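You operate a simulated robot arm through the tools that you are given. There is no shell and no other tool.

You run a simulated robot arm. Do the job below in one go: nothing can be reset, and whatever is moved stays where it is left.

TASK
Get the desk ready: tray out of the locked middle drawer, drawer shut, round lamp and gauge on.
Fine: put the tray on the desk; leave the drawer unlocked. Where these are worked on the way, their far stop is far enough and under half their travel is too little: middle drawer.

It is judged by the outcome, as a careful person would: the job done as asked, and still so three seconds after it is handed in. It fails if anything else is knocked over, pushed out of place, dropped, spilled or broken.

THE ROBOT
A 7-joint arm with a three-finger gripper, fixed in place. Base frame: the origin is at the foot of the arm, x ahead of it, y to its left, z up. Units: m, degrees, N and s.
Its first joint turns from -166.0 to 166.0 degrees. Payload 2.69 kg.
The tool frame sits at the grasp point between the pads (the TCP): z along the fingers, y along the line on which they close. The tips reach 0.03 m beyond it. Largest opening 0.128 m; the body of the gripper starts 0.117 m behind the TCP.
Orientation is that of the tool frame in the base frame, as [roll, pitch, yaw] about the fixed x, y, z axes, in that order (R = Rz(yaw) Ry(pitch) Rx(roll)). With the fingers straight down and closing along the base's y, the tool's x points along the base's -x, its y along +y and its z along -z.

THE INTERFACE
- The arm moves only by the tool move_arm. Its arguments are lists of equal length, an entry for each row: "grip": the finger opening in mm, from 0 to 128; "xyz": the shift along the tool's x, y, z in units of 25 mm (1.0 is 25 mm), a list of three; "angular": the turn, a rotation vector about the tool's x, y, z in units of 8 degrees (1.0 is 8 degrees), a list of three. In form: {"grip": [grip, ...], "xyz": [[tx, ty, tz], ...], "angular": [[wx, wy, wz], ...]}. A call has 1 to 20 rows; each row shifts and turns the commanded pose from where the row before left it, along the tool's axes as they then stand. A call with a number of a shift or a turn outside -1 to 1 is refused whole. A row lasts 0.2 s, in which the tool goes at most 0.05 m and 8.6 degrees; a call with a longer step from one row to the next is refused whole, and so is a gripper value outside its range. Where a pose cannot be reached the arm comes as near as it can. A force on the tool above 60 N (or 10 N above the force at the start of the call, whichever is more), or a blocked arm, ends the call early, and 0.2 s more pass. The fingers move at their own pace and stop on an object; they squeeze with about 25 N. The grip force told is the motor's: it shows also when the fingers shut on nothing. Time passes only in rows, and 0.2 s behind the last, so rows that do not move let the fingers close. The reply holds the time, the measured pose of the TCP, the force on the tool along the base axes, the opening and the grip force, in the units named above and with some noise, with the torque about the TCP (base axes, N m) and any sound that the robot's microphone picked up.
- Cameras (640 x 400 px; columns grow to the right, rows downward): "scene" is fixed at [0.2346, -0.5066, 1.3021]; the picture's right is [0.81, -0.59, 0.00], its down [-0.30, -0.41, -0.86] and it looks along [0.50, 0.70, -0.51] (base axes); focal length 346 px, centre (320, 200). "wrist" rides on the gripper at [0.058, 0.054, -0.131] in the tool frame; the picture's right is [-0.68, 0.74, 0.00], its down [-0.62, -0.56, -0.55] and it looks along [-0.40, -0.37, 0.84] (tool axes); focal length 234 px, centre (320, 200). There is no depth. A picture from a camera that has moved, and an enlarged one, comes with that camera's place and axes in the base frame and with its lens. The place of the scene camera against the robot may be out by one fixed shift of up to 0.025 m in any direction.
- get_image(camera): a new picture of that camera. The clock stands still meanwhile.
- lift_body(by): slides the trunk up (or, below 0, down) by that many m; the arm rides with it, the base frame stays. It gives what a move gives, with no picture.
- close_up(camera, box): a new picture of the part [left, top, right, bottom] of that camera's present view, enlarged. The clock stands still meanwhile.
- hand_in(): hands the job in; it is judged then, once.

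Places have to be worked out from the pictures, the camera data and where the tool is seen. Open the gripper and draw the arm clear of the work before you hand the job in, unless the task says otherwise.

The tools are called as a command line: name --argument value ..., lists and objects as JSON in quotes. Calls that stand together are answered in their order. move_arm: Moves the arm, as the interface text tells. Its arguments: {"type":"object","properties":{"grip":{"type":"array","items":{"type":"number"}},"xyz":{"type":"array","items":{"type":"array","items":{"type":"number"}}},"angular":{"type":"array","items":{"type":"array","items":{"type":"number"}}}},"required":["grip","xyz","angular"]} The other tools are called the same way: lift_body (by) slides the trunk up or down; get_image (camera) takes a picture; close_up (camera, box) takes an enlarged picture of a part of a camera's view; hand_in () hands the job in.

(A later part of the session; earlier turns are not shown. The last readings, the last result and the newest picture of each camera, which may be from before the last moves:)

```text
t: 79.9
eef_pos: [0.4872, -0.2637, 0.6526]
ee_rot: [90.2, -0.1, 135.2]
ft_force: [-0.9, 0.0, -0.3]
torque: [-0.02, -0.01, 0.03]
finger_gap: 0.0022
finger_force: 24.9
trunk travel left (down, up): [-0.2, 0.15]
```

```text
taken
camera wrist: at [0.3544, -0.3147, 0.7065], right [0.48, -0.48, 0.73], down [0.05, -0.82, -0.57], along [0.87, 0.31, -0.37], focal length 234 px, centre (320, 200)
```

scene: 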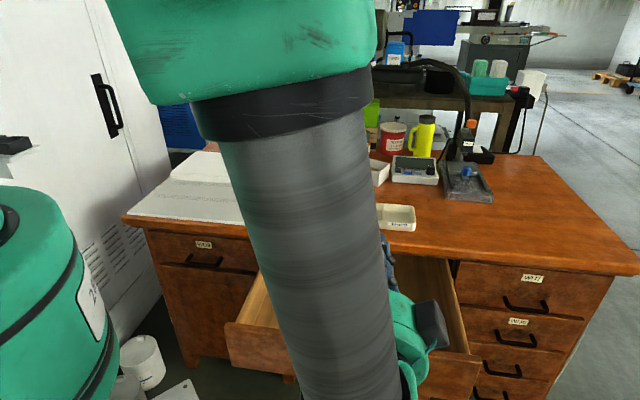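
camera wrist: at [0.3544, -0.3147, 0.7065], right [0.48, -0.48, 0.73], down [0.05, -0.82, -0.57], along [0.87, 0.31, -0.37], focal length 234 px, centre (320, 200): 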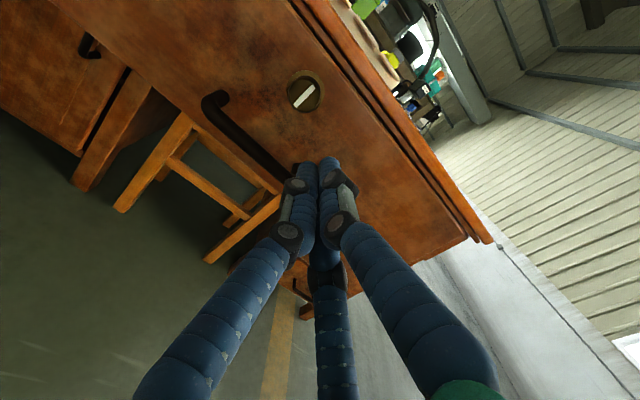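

Fingertips face the drawer front right of the knob, above the handle. I push it in steadily.

move_arm --grip '[0, 0, 0, 0, 0, 0, 0, 0, 0, 0, 0, 0, 0, 0, 0, 0, 0, 0, 0, 0]' --xyz '[[0, 0, 0.6], [0, 0, 0.6], [0, 0, 0.6], [0, 0, 0.6], [0, 0, 0.6], [0, 0, 0.6], [0, 0, 0.6], [0, 0, 0.6], [0, 0, 0.6], [0, 0, 0.6], [0, 0, 0.6], [0, 0, 0.6], [0, 0, 0.6], [0, 0, 0.6], [0, 0, 0.6], [0, 0, 0.6], [0, 0, 0.6], [0, 0, 0.6], [0, 0, 0.6], [0, 0, 0.6]]' --angular '[[0, 0, 0], [0, 0, 0], [0, 0, 0], [0, 0, 0], [0, 0, 0], [0, 0, 0], [0, 0, 0], [0, 0, 0], [0, 0, 0], [0, 0, 0], [0, 0, 0], [0, 0, 0], [0, 0, 0], [0, 0, 0], [0, 0, 0], [0, 0, 0], [0, 0, 0], [0, 0, 0], [0, 0, 0], [0, 0, 0]]'

get_image --camera "wrist"

get_image --camera "scene"

```text
t: 84.1
eef_pos: [0.6999, -0.0506, 0.6529]
ee_rot: [90.1, -0.1, 135.1]
ft_force: [0.2, -0.4, -0.1]
torque: [0.0, -0.01, -0.02]
finger_gap: 0.0022
finger_force: 31.9
trunk travel left (down, up): [-0.2, 0.15]
```

```text
taken
camera wrist: at [0.5656, -0.1007, 0.7069], right [0.48, -0.48, 0.74], down [0.05, -0.82, -0.57], along [0.88, 0.31, -0.37], focal length 234 px, centre (320, 200)
```

wrist: 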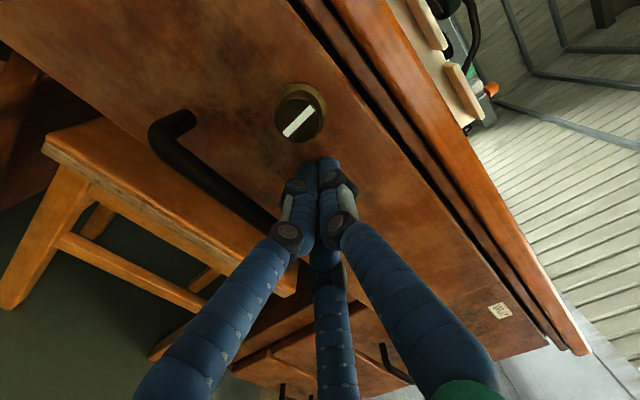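

```text
taken
```

scene: 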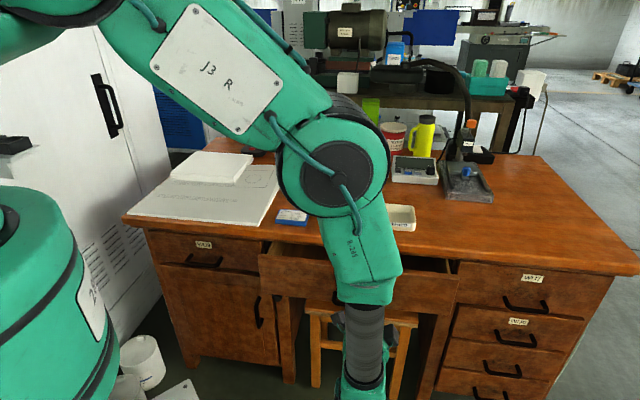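

The drawer moves in freely; about 7 cm remain. I push on, slowing toward the end until it resists.

move_arm --grip '[0, 0, 0, 0, 0, 0, 0, 0, 0, 0]' --xyz '[[0, 0, 0.5], [0, 0, 0.5], [0, 0, 0.5], [0, 0, 0.4], [0, 0, 0.3], [0, 0, 0.3], [0, 0, 0.2], [0, 0, 0.2], [0, 0, 0.2], [0, 0, 0.2]]' --angular '[[0, 0, 0], [0, 0, 0], [0, 0, 0], [0, 0, 0], [0, 0, 0], [0, 0, 0], [0, 0, 0], [0, 0, 0], [0, 0, 0], [0, 0, 0]]'

get_image --camera "wrist"

get_image --camera "scene"

```text
t: 86.1
eef_pos: [0.7479, 0.0008, 0.652]
ee_rot: [90.1, -0.5, 134.8]
ft_force: [-12.1, -11.5, 6.5]
torque: [0.17, -0.05, 0.15]
finger_gap: 0.0062
finger_force: 31.0
trunk travel left (down, up): [-0.2, 0.15]
stopped in row 9: the force on the tool passed its limit at 74 N (the readings are from after the stop); the commanded pose is now the measured one
```

```text
taken
camera wrist: at [0.6144, -0.0501, 0.7059], right [0.48, -0.48, 0.73], down [0.04, -0.82, -0.57], along [0.88, 0.3, -0.38], focal length 234 px, centre (320, 200)
```

wrist: 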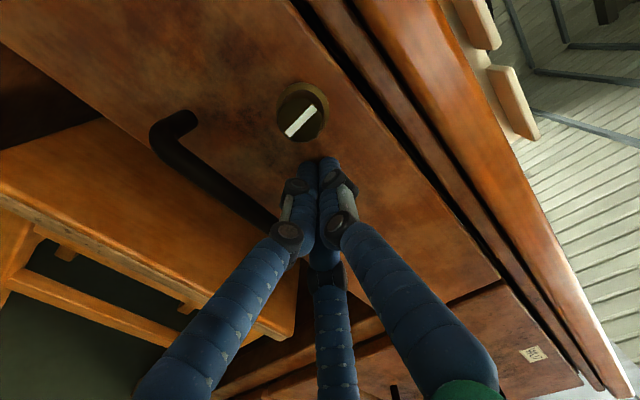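

```text
taken
```

scene: 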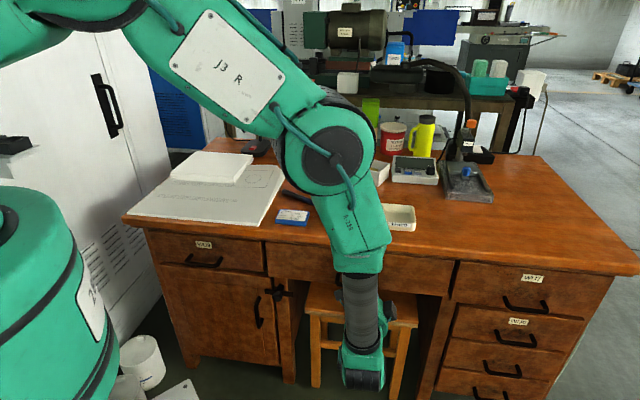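

The drawer is shut (stop at 74 N). I back off and rise, and look again at the drawer and the lamp switch.

move_arm --grip '[0, 0, 0, 0, 0, 0, 0, 0, 0, 0, 0, 0, 0, 0, 0, 0, 0]' --xyz '[[0, 0, -0.5], [0, 0, -1], [0, 0, -1], [0, 0, -1], [0, 0, -1], [0, 0, -1], [0, 0, -1], [0, 1, -0.5], [0, 1, 0], [0, 1, 0], [0, 1, 0], [0, 1, 0], [0, 1, 0], [0, 1, 0], [0, 1, 0], [0, 1, 0], [0, 1, 0]]' --angular '[[0, 0, 0], [0, 0, 0], [0, 0, 0], [0, 0, 0], [0, 0, 0], [0, 0, 0], [0, 0, 0], [0, 0, 0], [0, 0, 0], [0, 0, 0], [0, 0, 0], [0, 0, 0], [0, 0, 0], [0, 0, 0], [0, 0, 0], [0, 0, 0], [0, 0, 0]]'

get_image --camera "scene"

get_image --camera "wrist"

close_up --camera "scene" --box '[236, 130, 284, 160]'

```text
t: 89.7
eef_pos: [0.6269, -0.1237, 0.9016]
ee_rot: [90.2, -0.5, 134.9]
ft_force: [-0.2, -0.4, -0.4]
torque: [-0.02, 0.0, 0.02]
finger_gap: 0.0022
finger_force: 31.9
trunk travel left (down, up): [-0.2, 0.15]
```

```text
taken
```

scene: 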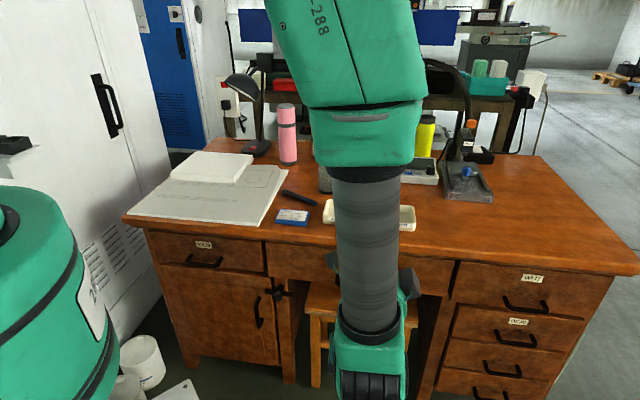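

```text
taken
camera wrist: at [0.4935, -0.1738, 0.9565], right [0.48, -0.48, 0.73], down [0.04, -0.82, -0.57], along [0.87, 0.31, -0.38], focal length 234 px, centre (320, 200)
```

wrist: 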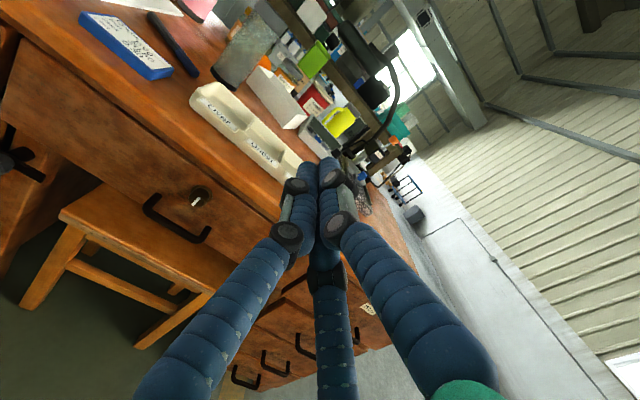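

```text
13.33 times, centred on (260, 145) of scene
camera zoom: at [0.2346, -0.5066, 1.3021], right [0.81, -0.59, 0.0], down [-0.3, -0.41, -0.86], along [0.5, 0.7, -0.51], focal length 4613 px, centre (1120, 933)
```

zoom: 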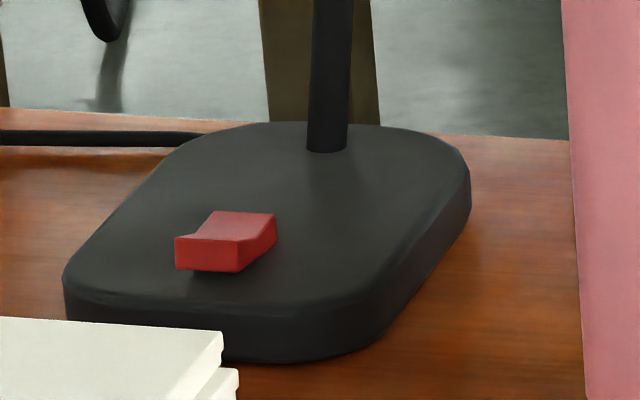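

The drawer is flush. The lamp's red rocker sits on the front of its base, at about (0.754, 0.68, 0.795). I tilt the tool down 60° and swing left over the desk toward it.

move_arm --grip '[0, 0, 0, 0, 0, 0, 0, 0, 0, 0]' --xyz '[[0, 1, 0], [0, 1, 0], [0, 0, 0], [0, 0, 0], [0, 0, 0], [0, 0, 0], [0, 0, 0], [0, 0, 0], [0, 0, 0], [0, 0, 0]]' --angular '[[0, 0, 0], [0, 0, 0], [0.9375, 0, 0], [0.9375, 0, 0], [0.9375, 0, 0], [0.9375, 0, 0], [0.9375, 0, 0], [0.9375, 0, 0], [0.9375, 0, 0], [0.9375, 0, 0]]'

move_arm --grip '[0, 0, 0, 0, 0, 0, 0, 0, 0, 0, 0, 0, 0, 0, 0, 0, 0, 0, 0, 0]' --xyz '[[0.96, 0.73, 0.2], [0.96, 0.73, 0.2], [0.96, 0.73, 0.2], [0.96, 0.73, 0.2], [0.96, 0.73, 0.2], [0.96, 0.73, 0.2], [0.96, 0.73, 0.2], [0.96, 0.73, 0.2], [0.96, 0.73, 0.2], [0.96, 0.73, 0.2], [0.96, 0.73, 0.2], [0.96, 0.73, 0.2], [0.96, 0.73, 0.2], [0.96, 0.73, 0.2], [0.96, 0.73, 0.2], [0.96, 0.73, 0.2], [0.96, 0.73, 0.2], [0.96, 0.73, 0.2], [0.96, 0.73, 0.2], [0.96, 0.73, 0.2]]' --angular '[[0, 0, 0], [0, 0, 0], [0, 0, 0], [0, 0, 0], [0, 0, 0], [0, 0, 0], [0, 0, 0], [0, 0, 0], [0, 0, 0], [0, 0, 0], [0, 0, 0], [0, 0, 0], [0, 0, 0], [0, 0, 0], [0, 0, 0], [0, 0, 0], [0, 0, 0], [0, 0, 0], [0, 0, 0], [0, 0, 0]]'

get_image --camera "scene"

get_image --camera "wrist"

```text
t: 91.9
eef_pos: [0.6269, -0.1226, 0.9514]
ee_rot: [150.3, -0.4, 134.8]
ft_force: [-0.5, -0.2, 0.2]
torque: [0.0, -0.04, -0.02]
finger_gap: 0.0021
finger_force: 31.0
trunk travel left (down, up): [-0.2, 0.15]
```

```text
t: 96.1
eef_pos: [0.5461, 0.4751, 1.0486]
ee_rot: [150.3, -0.5, 134.9]
ft_force: [0.8, 0.9, -0.4]
torque: [0.02, 0.01, -0.01]
finger_gap: 0.0021
finger_force: 31.0
trunk travel left (down, up): [-0.2, 0.15]
```

```text
taken
```

scene: 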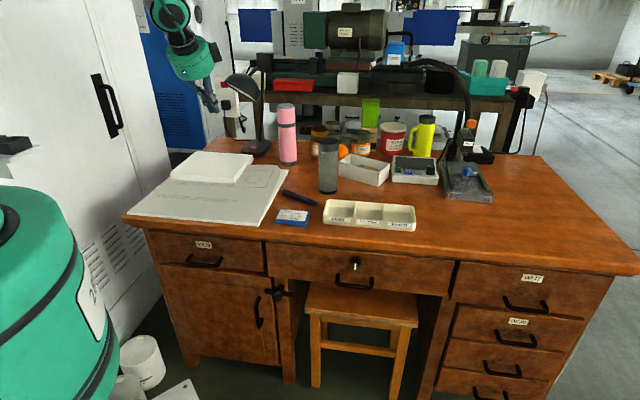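

```text
taken
camera wrist: at [0.4935, 0.5027, 1.19], right [0.93, -0.03, 0.36], down [-0.11, -0.98, 0.19], along [0.35, -0.22, -0.91], focal length 234 px, centre (320, 200)
```

wrist: 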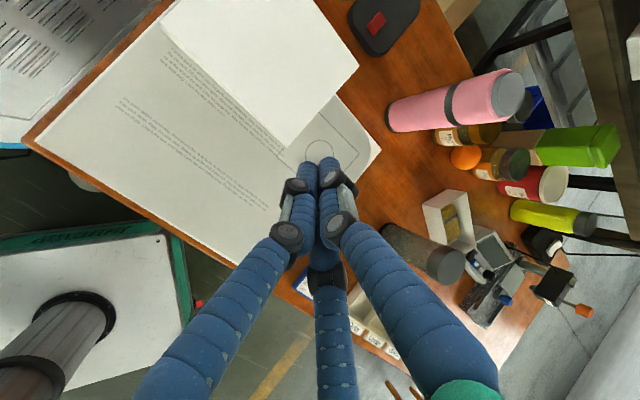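

The drawer is seen flush. I zoom on the lamp base in the wrist view.

close_up --camera "wrist" --box '[330, 0, 442, 70]'

close_up --camera "scene" --box '[240, 230, 480, 320]'

close_up --camera "wrist" --box '[420, 180, 600, 330]'

```text
5.71 times, centred on (386, 35) of wrist
camera zoom: at [0.4935, 0.5027, 1.19], right [0.93, -0.03, 0.36], down [-0.11, -0.98, 0.19], along [0.35, -0.22, -0.91], focal length 1338 px, centre (-57, 1143)
```

zoom: 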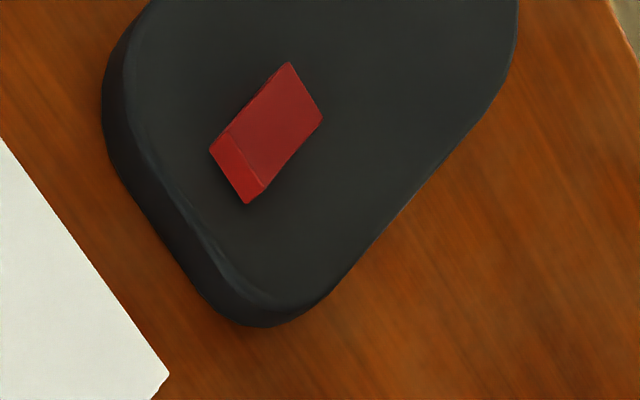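

```text
2.67 times, centred on (360, 275) of scene
camera zoom: at [0.2346, -0.5066, 1.3021], right [0.81, -0.59, 0.0], down [-0.3, -0.41, -0.86], along [0.5, 0.7, -0.51], focal length 923 px, centre (213, 0)
```

zoom: 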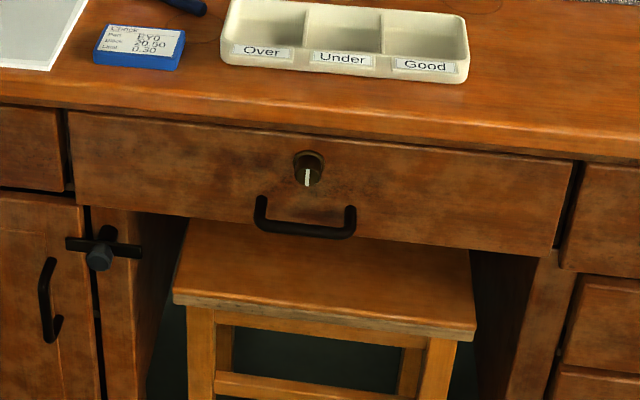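

```text
2.67 times, centred on (510, 255) of wrist
camera zoom: at [0.4935, 0.5027, 1.19], right [0.93, -0.03, 0.36], down [-0.11, -0.98, 0.19], along [0.35, -0.22, -0.91], focal length 624 px, centre (-187, 53)
```

zoom: 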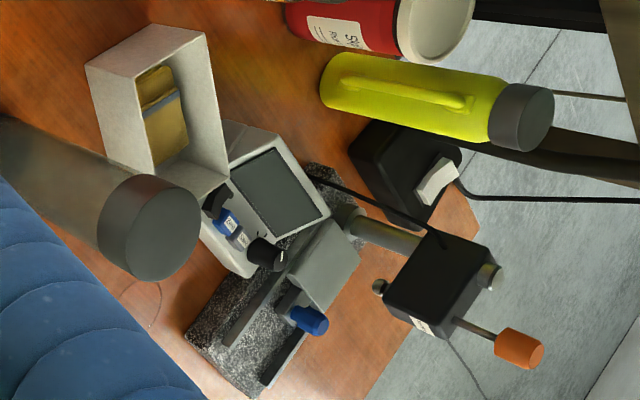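

Estimated rocker centre ≈(0.762, 0.706, 0.788); the dome hangs above/in front of it (rim z≈0.98), so I'll come in low at ~35° below horizontal. I set that tilt and move to a pre-position.

move_arm --grip '[0, 0, 0, 0, 0, 0, 0, 0, 0, 0, 0]' --xyz '[[0, 0, 0], [0, 0, 0], [0, 0, 0], [0, 0, 0], [0.06, -0.175, 0.9], [0.06, -0.175, 0.9], [0.06, -0.175, 0.9], [0.06, -0.175, 0.9], [0.06, -0.175, 0.9], [0.06, -0.175, 0.9], [0.06, -0.175, 0.9]]' --angular '[[-0.79, 0, 0], [-0.79, 0, 0], [-0.79, 0, 0], [-0.79, 0, 0], [0, 0, 0], [0, 0, 0], [0, 0, 0], [0, 0, 0], [0, 0, 0], [0, 0, 0], [0, 0, 0]]'

get_image --camera "scene"

get_image --camera "wrist"

```text
t: 98.5
eef_pos: [0.5934, 0.5657, 0.9344]
ee_rot: [128.2, -3.0, 137.6]
ft_force: [-0.3, 0.1, 0.2]
torque: [-0.02, -0.01, 0.0]
finger_gap: 0.002
finger_force: 31.1
out of reach, approached as far as the arm can: row 3, 4, 5
trunk travel left (down, up): [-0.2, 0.15]
```

```text
taken
```

scene: 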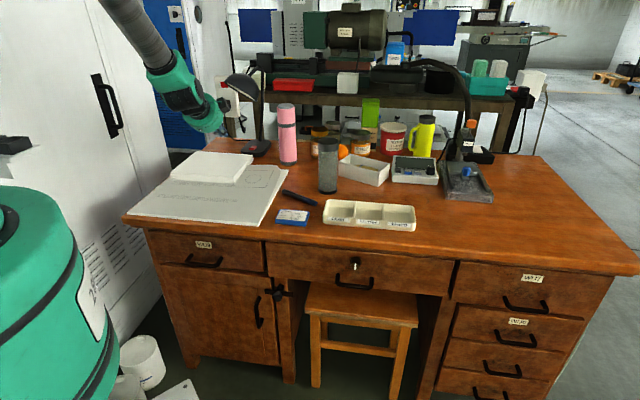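

```text
taken
camera wrist: at [0.5086, 0.5495, 1.0605], right [0.83, -0.14, 0.54], down [-0.08, -0.99, -0.14], along [0.55, 0.07, -0.83], focal length 234 px, centre (320, 200)
```

wrist: 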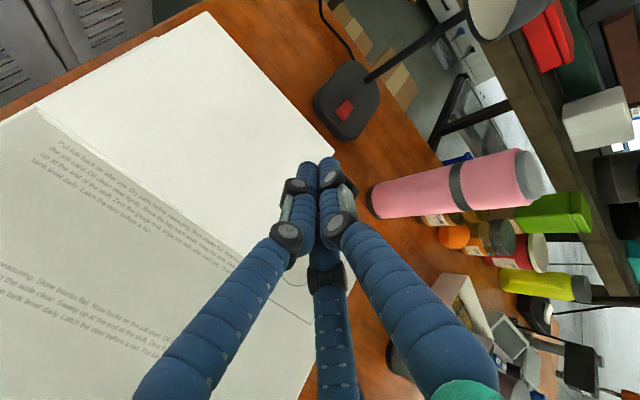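

close_up --camera "wrist" --box '[313, 85, 377, 125]'

close_up --camera "wrist" --box '[300, 0, 560, 162]'

```text
10.00 times, centred on (345, 105) of wrist
camera zoom: at [0.5086, 0.5495, 1.0605], right [0.83, -0.14, 0.54], down [-0.08, -0.99, -0.14], along [0.55, 0.07, -0.83], focal length 2342 px, centre (70, 1150)
```

zoom: 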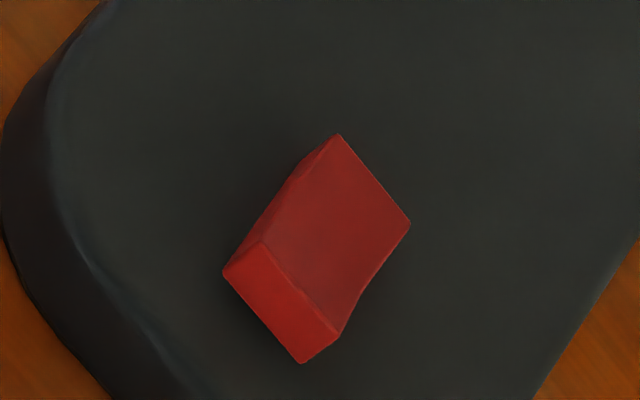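

```text
2.46 times, centred on (430, 81) of wrist
camera zoom: at [0.5086, 0.5495, 1.0605], right [0.83, -0.14, 0.54], down [-0.08, -0.99, -0.14], along [0.55, 0.07, -0.83], focal length 576 px, centre (49, 493)
```

zoom: 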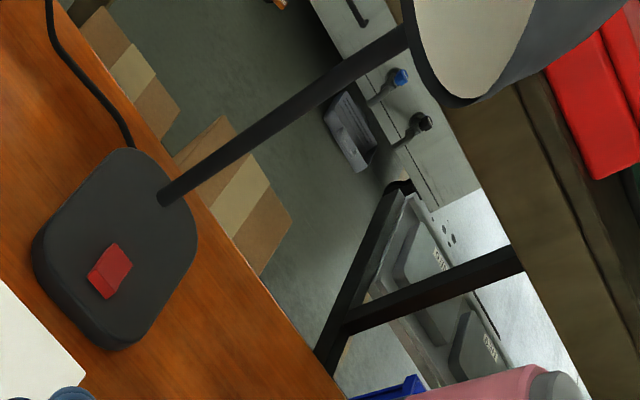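

The rocker's front end is raised (back end down), so pressing the front end should switch it on; front edge at ≈(0.760, 0.710, 0.785). I advance half way along the tool axis and check pose and clearance.

move_arm --grip '[0, 0, 0, 0, 0]' --xyz '[[-0.134, 0.228, 0.85], [-0.134, 0.228, 0.85], [-0.134, 0.228, 0.85], [-0.134, 0.228, 0.85], [-0.134, 0.228, 0.85]]' --angular '[[0, 0, 0], [0, 0, 0], [0, 0, 0], [0, 0, 0], [0, 0, 0]]'

get_image --camera "wrist"

close_up --camera "scene" --box '[180, 60, 340, 160]'

```text
t: 99.7
eef_pos: [0.6713, 0.6317, 0.8896]
ee_rot: [128.2, -3.1, 137.5]
ft_force: [0.2, -0.5, 0.3]
torque: [-0.03, -0.02, 0.0]
finger_gap: 0.0022
finger_force: 31.1
trunk travel left (down, up): [-0.2, 0.15]
```

```text
taken
camera wrist: at [0.5867, 0.6145, 1.0166], right [0.83, -0.14, 0.54], down [-0.08, -0.99, -0.14], along [0.55, 0.07, -0.83], focal length 234 px, centre (320, 200)
```

wrist: 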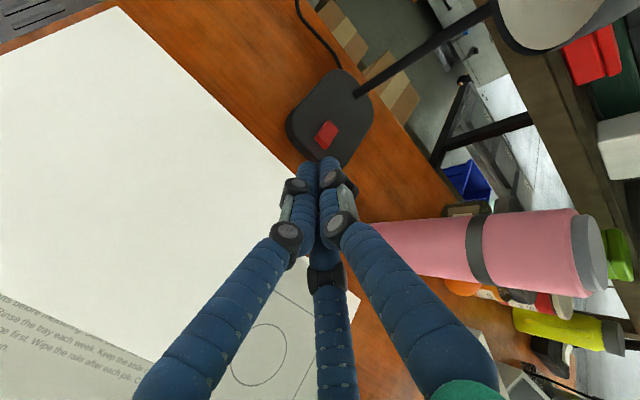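

```text
4.00 times, centred on (260, 110) of scene
camera zoom: at [0.2346, -0.5066, 1.3021], right [0.81, -0.59, 0.0], down [-0.3, -0.41, -0.86], along [0.5, 0.7, -0.51], focal length 1384 px, centre (560, 560)
```

zoom: 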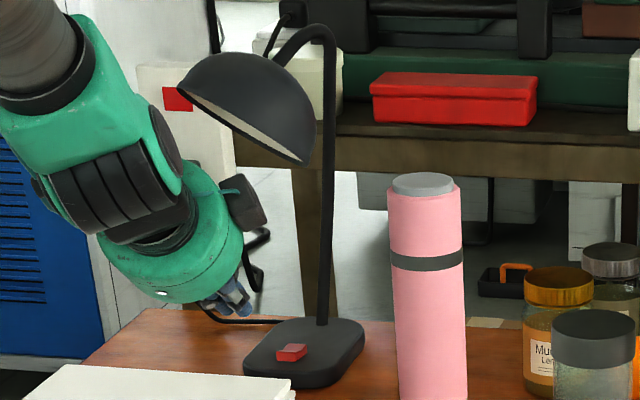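

close_up --camera "wrist" --box '[288, 100, 368, 170]'

```text
5.71 times, centred on (328, 135) of wrist
camera zoom: at [0.5867, 0.6145, 1.0166], right [0.83, -0.14, 0.54], down [-0.08, -0.99, -0.14], along [0.55, 0.07, -0.83], focal length 1338 px, centre (274, 571)
```

zoom: 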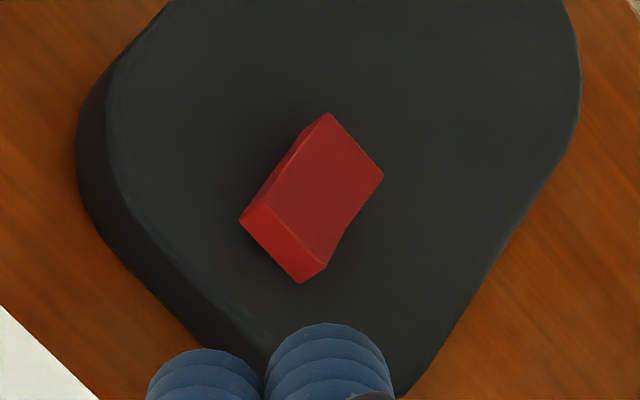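

Triangulated rocker front edge: (0.754, 0.708, 0.791). I move the fingertip to ~3 cm above the rocker's front half.

move_arm --grip '[0, 0, 0, 0, 0]' --xyz '[[-0.112, 0.216, 0.86], [-0.112, 0.216, 0.86], [-0.112, 0.216, 0.86], [-0.112, 0.216, 0.86], [-0.112, 0.216, 0.86]]' --angular '[[0, 0, 0], [0, 0, 0], [0, 0, 0], [0, 0, 0], [0, 0, 0]]'

get_image --camera "wrist"

close_up --camera "wrist" --box '[280, 120, 376, 200]'

close_up --camera "scene" --box '[180, 60, 340, 160]'

```text
t: 100.9
eef_pos: [0.7489, 0.6966, 0.8444]
ee_rot: [128.2, -3.0, 137.6]
ft_force: [-0.2, 0.2, -0.3]
torque: [0.02, 0.0, 0.01]
finger_gap: 0.0022
finger_force: 31.2
trunk travel left (down, up): [-0.2, 0.15]
```

```text
taken
camera wrist: at [0.6636, 0.6802, 0.9701], right [0.83, -0.14, 0.54], down [-0.08, -0.99, -0.14], along [0.55, 0.07, -0.83], focal length 234 px, centre (320, 200)
```

wrist: 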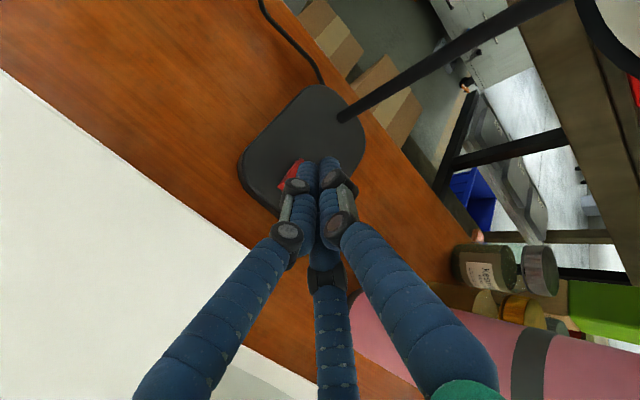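

```text
5.00 times, centred on (328, 160) of wrist
camera zoom: at [0.6636, 0.6802, 0.9701], right [0.83, -0.14, 0.54], down [-0.08, -0.99, -0.14], along [0.55, 0.07, -0.83], focal length 1171 px, centre (280, 400)
```

zoom: 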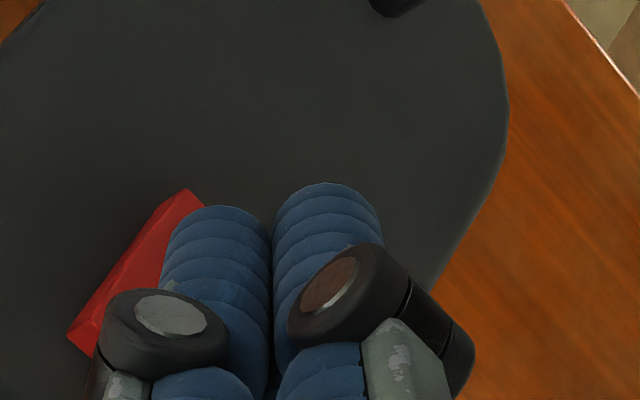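

```text
4.00 times, centred on (260, 110) of scene
camera zoom: at [0.2346, -0.5066, 1.3021], right [0.81, -0.59, 0.0], down [-0.3, -0.41, -0.86], along [0.5, 0.7, -0.51], focal length 1384 px, centre (560, 560)
```

zoom: 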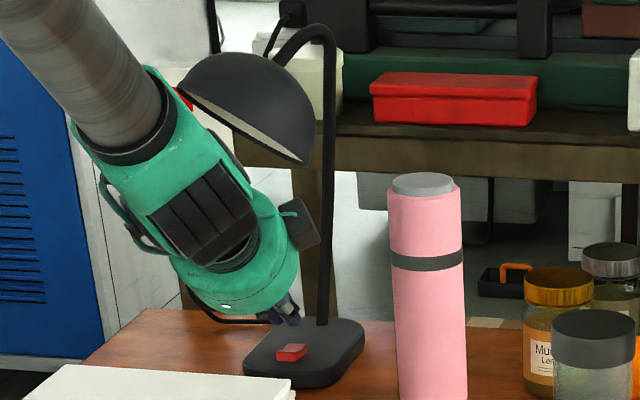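

Fingertip is above the rocker's front half. I press straight down in small steps.

move_arm --grip '[0, 0, 0]' --xyz '[[-0.05, -0.785, 0.617], [-0.01, -0.157, 0.123], [-0.01, -0.157, 0.123]]' --angular '[[0, 0, 0], [0, 0, 0], [0, 0, 0]]'

close_up --camera "scene" --box '[212, 60, 308, 160]'

```text
t: 101.7
eef_pos: [0.7491, 0.6972, 0.815]
ee_rot: [127.8, -3.0, 137.7]
ft_force: [-7.7, -10.3, 28.7]
torque: [-0.1, -0.25, -0.11]
finger_gap: 0.0024
finger_force: 31.0
trunk travel left (down, up): [-0.2, 0.15]
heard: click
```

```text
4.00 times, centred on (260, 110) of scene
camera zoom: at [0.2346, -0.5066, 1.3021], right [0.81, -0.59, 0.0], down [-0.3, -0.41, -0.86], along [0.5, 0.7, -0.51], focal length 1384 px, centre (560, 560)
```

zoom: 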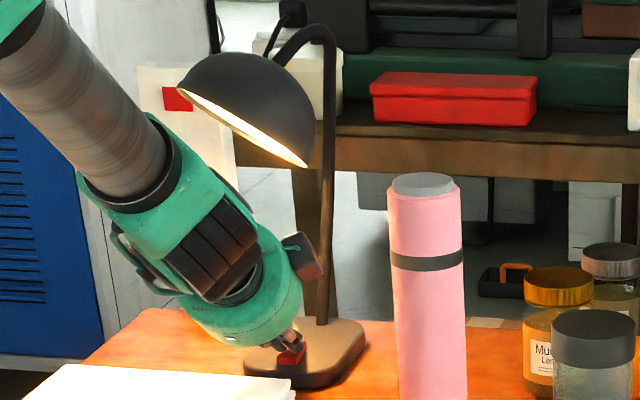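

Click heard and the lamp is lit. I lift off and retreat the way I came.

move_arm --grip '[0, 0, 0, 0, 0, 0, 0, 0, 0, 0, 0, 0, 0, 0]' --xyz '[[0.05, 0.785, -0.617], [0.02, 0.314, -0.247], [0.1, -0.2, -0.86], [0.1, -0.2, -0.86], [0.1, -0.2, -0.86], [0.1, -0.2, -0.86], [0.1, -0.2, -0.86], [0.1, -0.2, -0.86], [0.1, -0.2, -0.86], [0.1, -0.2, -0.86], [0.1, -0.2, -0.86], [0.1, -0.2, -0.86], [0, 0, -0.8], [0, 0, -0.8]]' --angular '[[0, 0, 0], [0, 0, 0], [0, 0, 0], [0, 0, 0], [0, 0, 0], [0, 0, 0], [0, 0, 0], [0, 0, 0], [0, 0, 0], [0, 0, 0], [0, 0, 0], [0, 0, 0], [0, 0, 0], [0, 0, 0]]'

get_image --camera "scene"

get_image --camera "wrist"

```text
t: 104.7
eef_pos: [0.5796, 0.5379, 0.9639]
ee_rot: [128.3, -3.0, 137.6]
ft_force: [-0.5, 0.2, -0.6]
torque: [0.02, -0.02, -0.01]
finger_gap: 0.0022
finger_force: 31.4
trunk travel left (down, up): [-0.2, 0.15]
```

```text
taken
```

scene: 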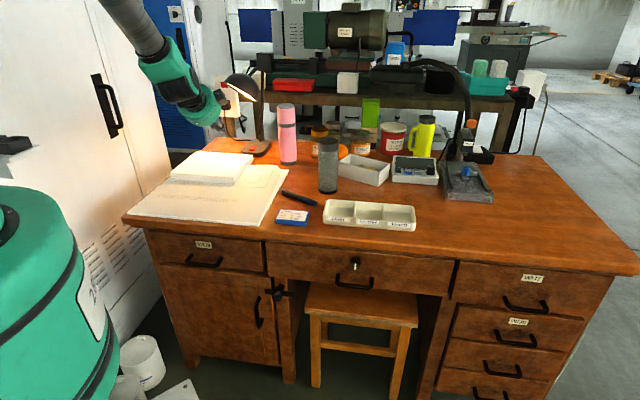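

```text
taken
camera wrist: at [0.4942, 0.5224, 1.0897], right [0.83, -0.14, 0.54], down [-0.08, -0.99, -0.14], along [0.55, 0.07, -0.83], focal length 234 px, centre (320, 200)
```

wrist: 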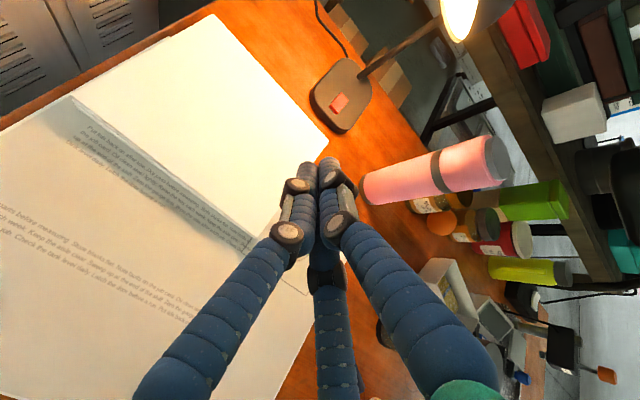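

Lamp is on. Next the gauge (readout box with blank display near (1.08, 0.17)). I swing right, above the desk items, and turn the tool toward it for a close look.

move_arm --grip '[0, 0, 0, 0, 0, 0, 0, 0, 0, 0, 0, 0, 0, 0, 0, 0, 0, 0, 0, 0]' --xyz '[[-0.92, -0.053, -0.423], [-0.92, -0.053, -0.423], [-0.92, -0.053, -0.423], [-0.92, -0.053, -0.423], [-0.92, -0.053, -0.423], [-0.92, -0.053, -0.423], [-0.92, -0.053, -0.423], [-0.92, -0.053, -0.423], [-0.92, -0.053, -0.423], [-0.92, -0.053, -0.423], [-0.92, -0.053, -0.423], [-0.92, -0.053, -0.423], [-0.92, -0.053, -0.423], [-0.92, -0.053, -0.423], [-0.92, -0.053, -0.423], [-0.92, -0.053, -0.423], [-0.92, -0.053, -0.423], [-0.92, -0.053, -0.423], [-0.92, -0.053, -0.423], [-0.92, -0.053, -0.423]]' --angular '[[0, 0, 0], [0, 0, 0], [0, 0, 0], [0, 0, 0], [0, 0, 0], [0, 0, 0], [0, 0, 0], [0, 0, 0], [0, 0, 0], [0, 0, 0], [0, 0, 0], [0, 0, 0], [0, 0, 0], [0, 0, 0], [0, 0, 0], [0, 0, 0], [0, 0, 0], [0, 0, 0], [0, 0, 0], [0, 0, 0]]'

get_image --camera "scene"

get_image --camera "wrist"

```text
t: 108.9
eef_pos: [0.7999, 0.09, 1.0513]
ee_rot: [128.1, -3.0, 137.6]
ft_force: [-0.2, -0.5, -0.4]
torque: [-0.01, 0.0, 0.04]
finger_gap: 0.0022
finger_force: 31.2
trunk travel left (down, up): [-0.2, 0.15]
```

```text
taken
```

scene: 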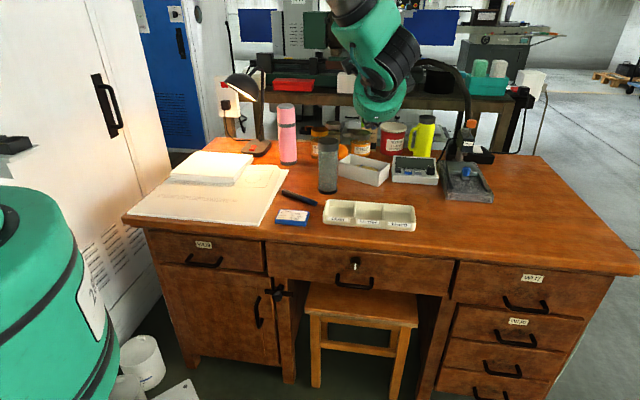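

```text
taken
camera wrist: at [0.7144, 0.0737, 1.1771], right [0.83, -0.14, 0.54], down [-0.08, -0.99, -0.14], along [0.55, 0.07, -0.83], focal length 234 px, centre (320, 200)
```

wrist: 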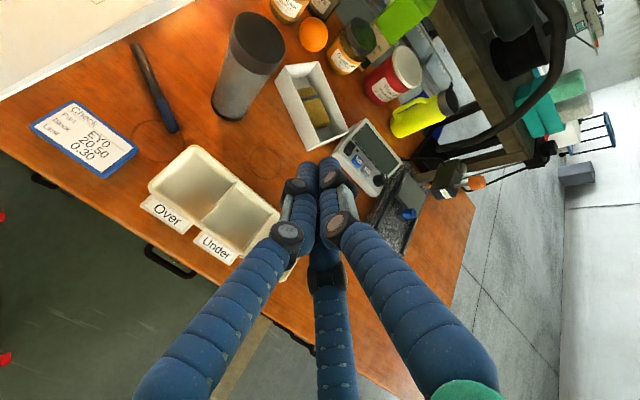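

close_up --camera "wrist" --box '[320, 110, 432, 200]'

close_up --camera "scene" --box '[388, 152, 444, 188]'

```text
4.44 times, centred on (376, 155) of wrist
camera zoom: at [0.7144, 0.0737, 1.1771], right [0.83, -0.14, 0.54], down [-0.08, -0.99, -0.14], along [0.55, 0.07, -0.83], focal length 1041 px, centre (71, 400)
```

zoom: 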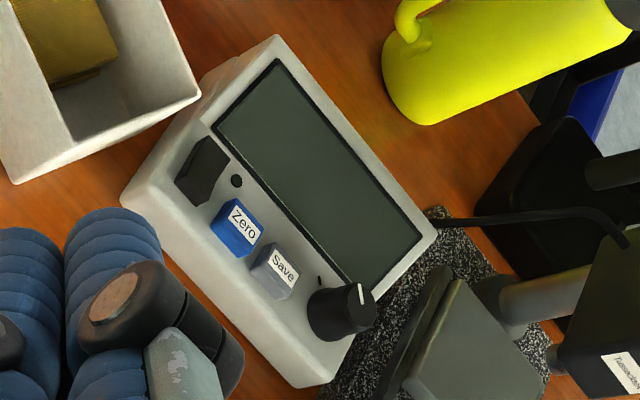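

```text
11.11 times, centred on (416, 170) of scene
camera zoom: at [0.2346, -0.5066, 1.3021], right [0.81, -0.59, 0.0], down [-0.3, -0.41, -0.86], along [0.5, 0.7, -0.51], focal length 3844 px, centre (-747, 533)
```

zoom: 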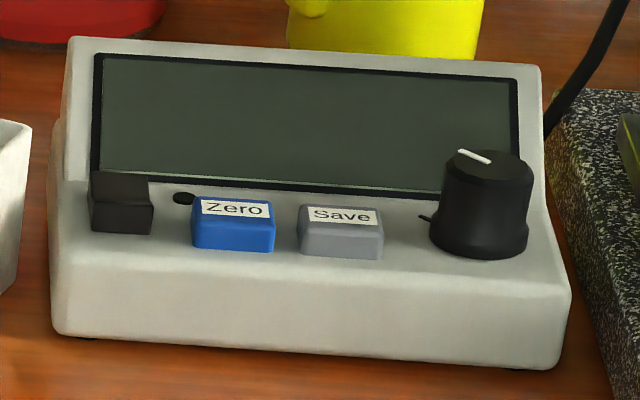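

The readout has a black rocker (with an indicator dot beside it), Zero, Save and a rotary knob. The rocker is the likely power switch; I zoom on it.

close_up --camera "wrist" --box '[354, 136, 386, 160]'

close_up --camera "scene" --box '[391, 162, 411, 176]'

```text
16.00 times, centred on (370, 148) of wrist
camera zoom: at [0.7144, 0.0737, 1.1771], right [0.83, -0.14, 0.54], down [-0.08, -0.99, -0.14], along [0.55, 0.07, -0.83], focal length 3747 px, centre (-480, 1032)
```

zoom: 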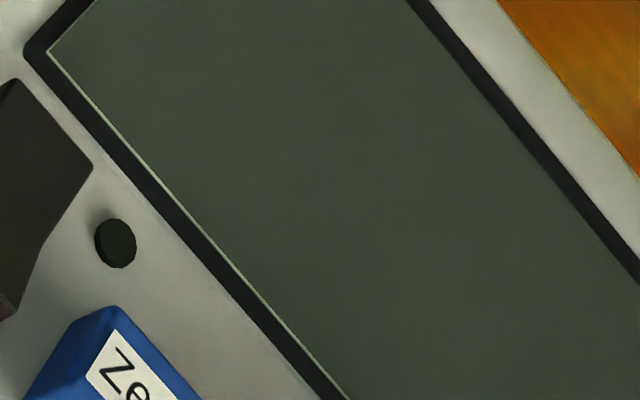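

```text
16.00 times, centred on (401, 169) of scene
camera zoom: at [0.2346, -0.5066, 1.3021], right [0.81, -0.59, 0.0], down [-0.3, -0.41, -0.86], along [0.5, 0.7, -0.51], focal length 5536 px, centre (-976, 696)
```

zoom: 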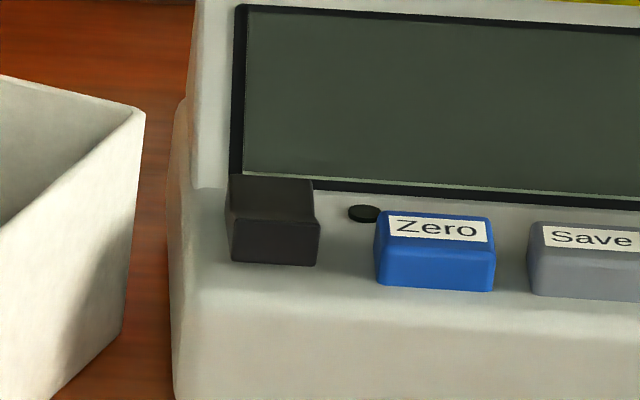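

close_up --camera "wrist" --box '[344, 132, 384, 162]'

```text
13.33 times, centred on (364, 147) of wrist
camera zoom: at [0.7144, 0.0737, 1.1771], right [0.83, -0.14, 0.54], down [-0.08, -0.99, -0.14], along [0.55, 0.07, -0.83], focal length 3122 px, centre (-267, 907)
```

zoom: 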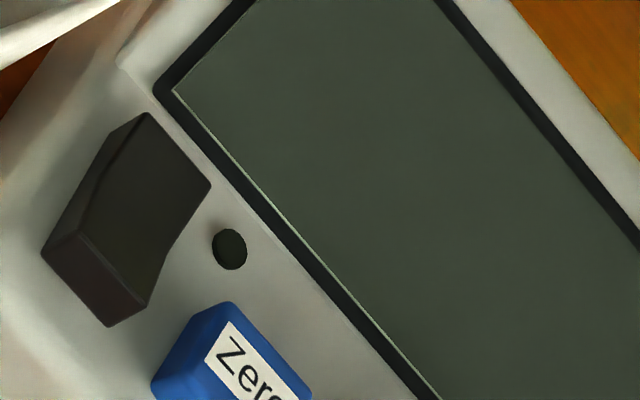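

Same kind of rocker as the lamp's (front end up). First fix: ≈(1.04, 0.20, 0.81). I move closer along the tool axis for a second fix.

move_arm --grip '[0, 0, 0, 0, 0, 0, 0, 0]' --xyz '[[-0.585, -0.158, 0.93], [-0.585, -0.158, 0.93], [-0.585, -0.158, 0.93], [-0.585, -0.158, 0.93], [-0.585, -0.158, 0.93], [-0.585, -0.158, 0.93], [-0.585, -0.158, 0.93], [-0.585, -0.158, 0.93]]' --angular '[[0, 0, 0], [0, 0, 0], [0, 0, 0], [0, 0, 0], [0, 0, 0], [0, 0, 0], [0, 0, 0], [0, 0, 0]]'

get_image --camera "wrist"

close_up --camera "wrist" --box '[290, 80, 402, 170]'

get_image --camera "scene"

```text
t: 110.7
eef_pos: [0.9661, 0.1086, 0.9048]
ee_rot: [128.2, -3.0, 137.6]
ft_force: [-0.9, -0.6, 0.2]
torque: [-0.04, 0.04, -0.02]
finger_gap: 0.002
finger_force: 31.4
trunk travel left (down, up): [-0.2, 0.15]
```

```text
taken
camera wrist: at [0.8804, 0.0929, 1.0312], right [0.83, -0.14, 0.54], down [-0.08, -0.99, -0.14], along [0.56, 0.07, -0.83], focal length 234 px, centre (320, 200)
```

wrist: 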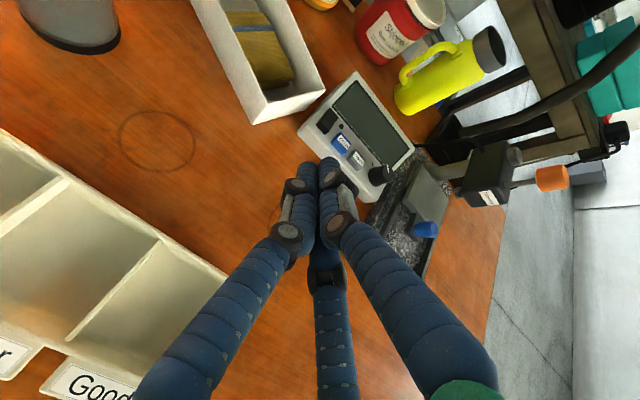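

```text
4.44 times, centred on (346, 125) of wrist
camera zoom: at [0.8804, 0.0929, 1.0312], right [0.83, -0.14, 0.54], down [-0.08, -0.99, -0.14], along [0.56, 0.07, -0.83], focal length 1041 px, centre (204, 533)
```

zoom: 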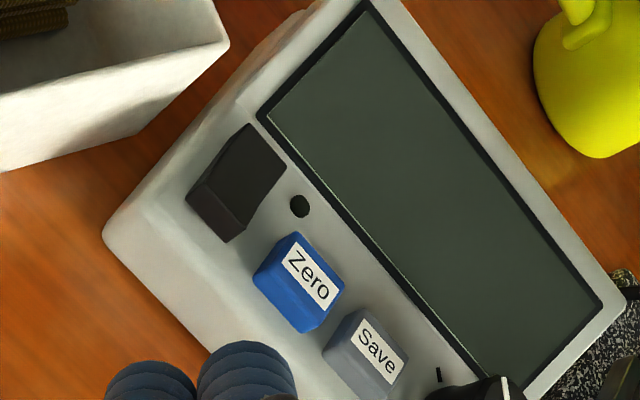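

```text
taken
```

scene: 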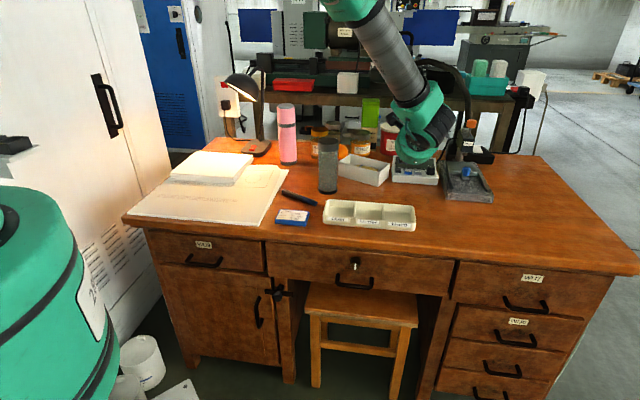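

Second fix: rocker's front edge at (1.055, 0.207, 0.801). Using the offset that worked on the lamp, I go to a pre-press point above it.

move_arm --grip '[0, 0, 0, 0, 0, 0]' --xyz '[[-0.037, 0.24, 0.84], [-0.037, 0.24, 0.84], [-0.037, 0.24, 0.84], [-0.037, 0.24, 0.84], [-0.037, 0.24, 0.84], [-0.037, 0.24, 0.84]]' --angular '[[0, 0, 0], [0, 0, 0], [0, 0, 0], [0, 0, 0], [0, 0, 0], [0, 0, 0]]'

close_up --camera "wrist" --box '[280, 120, 376, 200]'

close_up --camera "scene" --box '[360, 120, 456, 190]'

```text
t: 112.1
eef_pos: [1.0492, 0.1969, 0.8552]
ee_rot: [128.2, -3.1, 137.6]
ft_force: [0.0, -0.3, -0.1]
torque: [0.03, 0.02, -0.02]
finger_gap: 0.0022
finger_force: 31.3
trunk travel left (down, up): [-0.2, 0.15]
```

```text
5.00 times, centred on (328, 160) of wrist
camera zoom: at [0.9642, 0.1813, 0.9807], right [0.83, -0.14, 0.54], down [-0.08, -0.99, -0.14], along [0.55, 0.07, -0.83], focal length 1171 px, centre (280, 400)
```

zoom: 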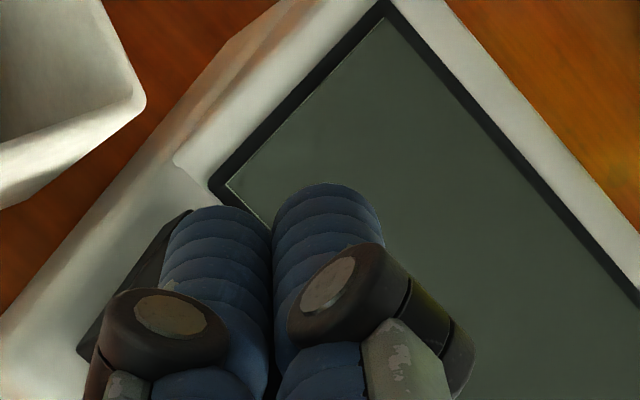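

```text
5.71 times, centred on (408, 155) of scene
camera zoom: at [0.2346, -0.5066, 1.3021], right [0.81, -0.59, 0.0], down [-0.3, -0.41, -0.86], along [0.5, 0.7, -0.51], focal length 1977 px, centre (-183, 457)
```

zoom: 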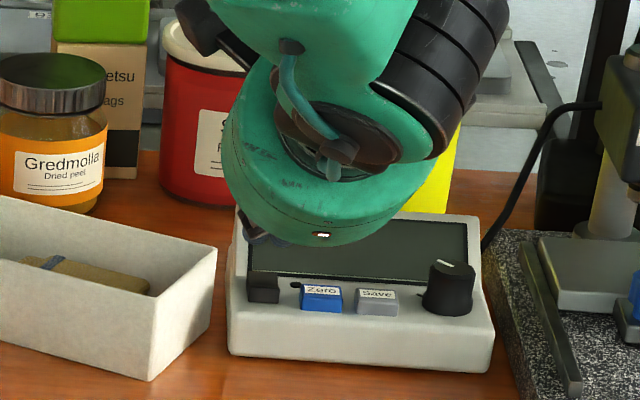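

The view matches the lamp pre-press view closely. I press straight down in small steps.

move_arm --grip '[0, 0, 0]' --xyz '[[-0.05, -0.785, 0.617], [-0.01, -0.157, 0.123], [-0.01, -0.157, 0.123]]' --angular '[[0, 0, 0], [0, 0, 0], [0, 0, 0]]'

close_up --camera "scene" --box '[360, 120, 456, 190]'

```text
t: 112.9
eef_pos: [1.0501, 0.1979, 0.8275]
ee_rot: [127.7, -2.7, 137.7]
ft_force: [-13.6, -4.9, 35.0]
torque: [0.04, -0.13, 0.09]
finger_gap: 0.0021
finger_force: 31.1
trunk travel left (down, up): [-0.2, 0.15]
heard: click
```

```text
5.71 times, centred on (408, 155) of scene
camera zoom: at [0.2346, -0.5066, 1.3021], right [0.81, -0.59, 0.0], down [-0.3, -0.41, -0.86], along [0.5, 0.7, -0.51], focal length 1977 px, centre (-183, 457)
```

zoom: 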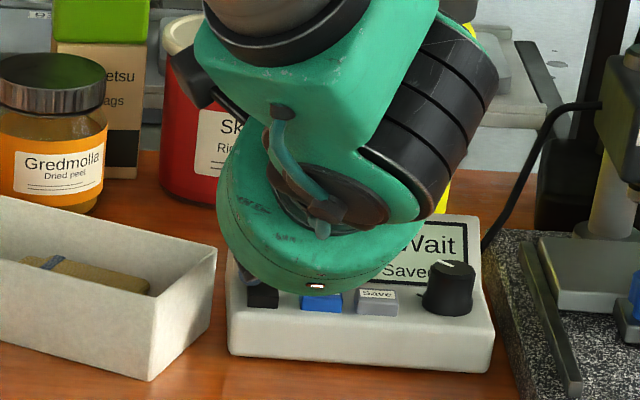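

Click, and the display lights up ("Wait"). I lift off and retreat along the approach.

move_arm --grip '[0, 0, 0, 0, 0, 0, 0, 0, 0, 0, 0]' --xyz '[[0.05, 0.785, -0.617], [0.03, 0.471, -0.37], [0.037, -0.1, -0.86], [0.037, -0.1, -0.86], [0.037, -0.1, -0.86], [0.037, -0.1, -0.86], [0.037, -0.1, -0.86], [0.037, -0.1, -0.86], [0.037, -0.1, -0.86], [0.037, -0.1, -0.86], [0.037, -0.1, -0.86]]' --angular '[[0, 0, 0], [0, 0, 0], [0, 0, 0], [0, 0, 0], [0, 0, 0], [0, 0, 0], [0, 0, 0], [0, 0, 0], [0, 0, 0], [0, 0, 0], [0, 0, 0]]'

get_image --camera "scene"

close_up --camera "scene" --box '[380, 140, 460, 200]'

get_image --camera "wrist"

```text
t: 115.3
eef_pos: [0.9353, 0.0762, 0.962]
ee_rot: [128.1, -3.1, 137.6]
ft_force: [-0.7, 0.2, -0.3]
torque: [0.01, -0.03, 0.01]
finger_gap: 0.0019
finger_force: 31.9
trunk travel left (down, up): [-0.2, 0.15]
```

```text
taken
```

scene: 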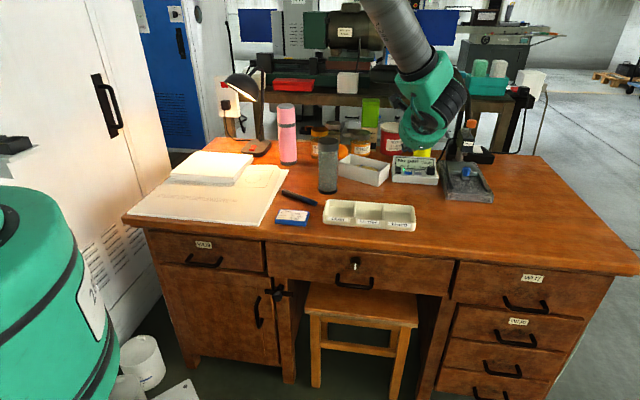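

```text
6.67 times, centred on (420, 170) of scene
camera zoom: at [0.2346, -0.5066, 1.3021], right [0.81, -0.59, 0.0], down [-0.3, -0.41, -0.86], along [0.5, 0.7, -0.51], focal length 2306 px, centre (-347, 400)
```

zoom: 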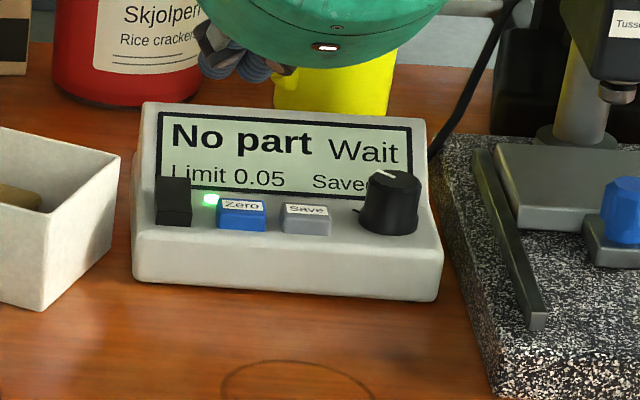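

```text
taken
camera wrist: at [0.8499, 0.0603, 1.0883], right [0.83, -0.14, 0.54], down [-0.08, -0.99, -0.14], along [0.55, 0.07, -0.83], focal length 234 px, centre (320, 200)
```

wrist: 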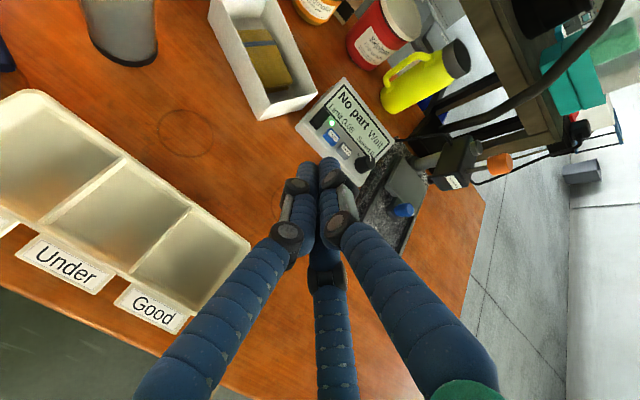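

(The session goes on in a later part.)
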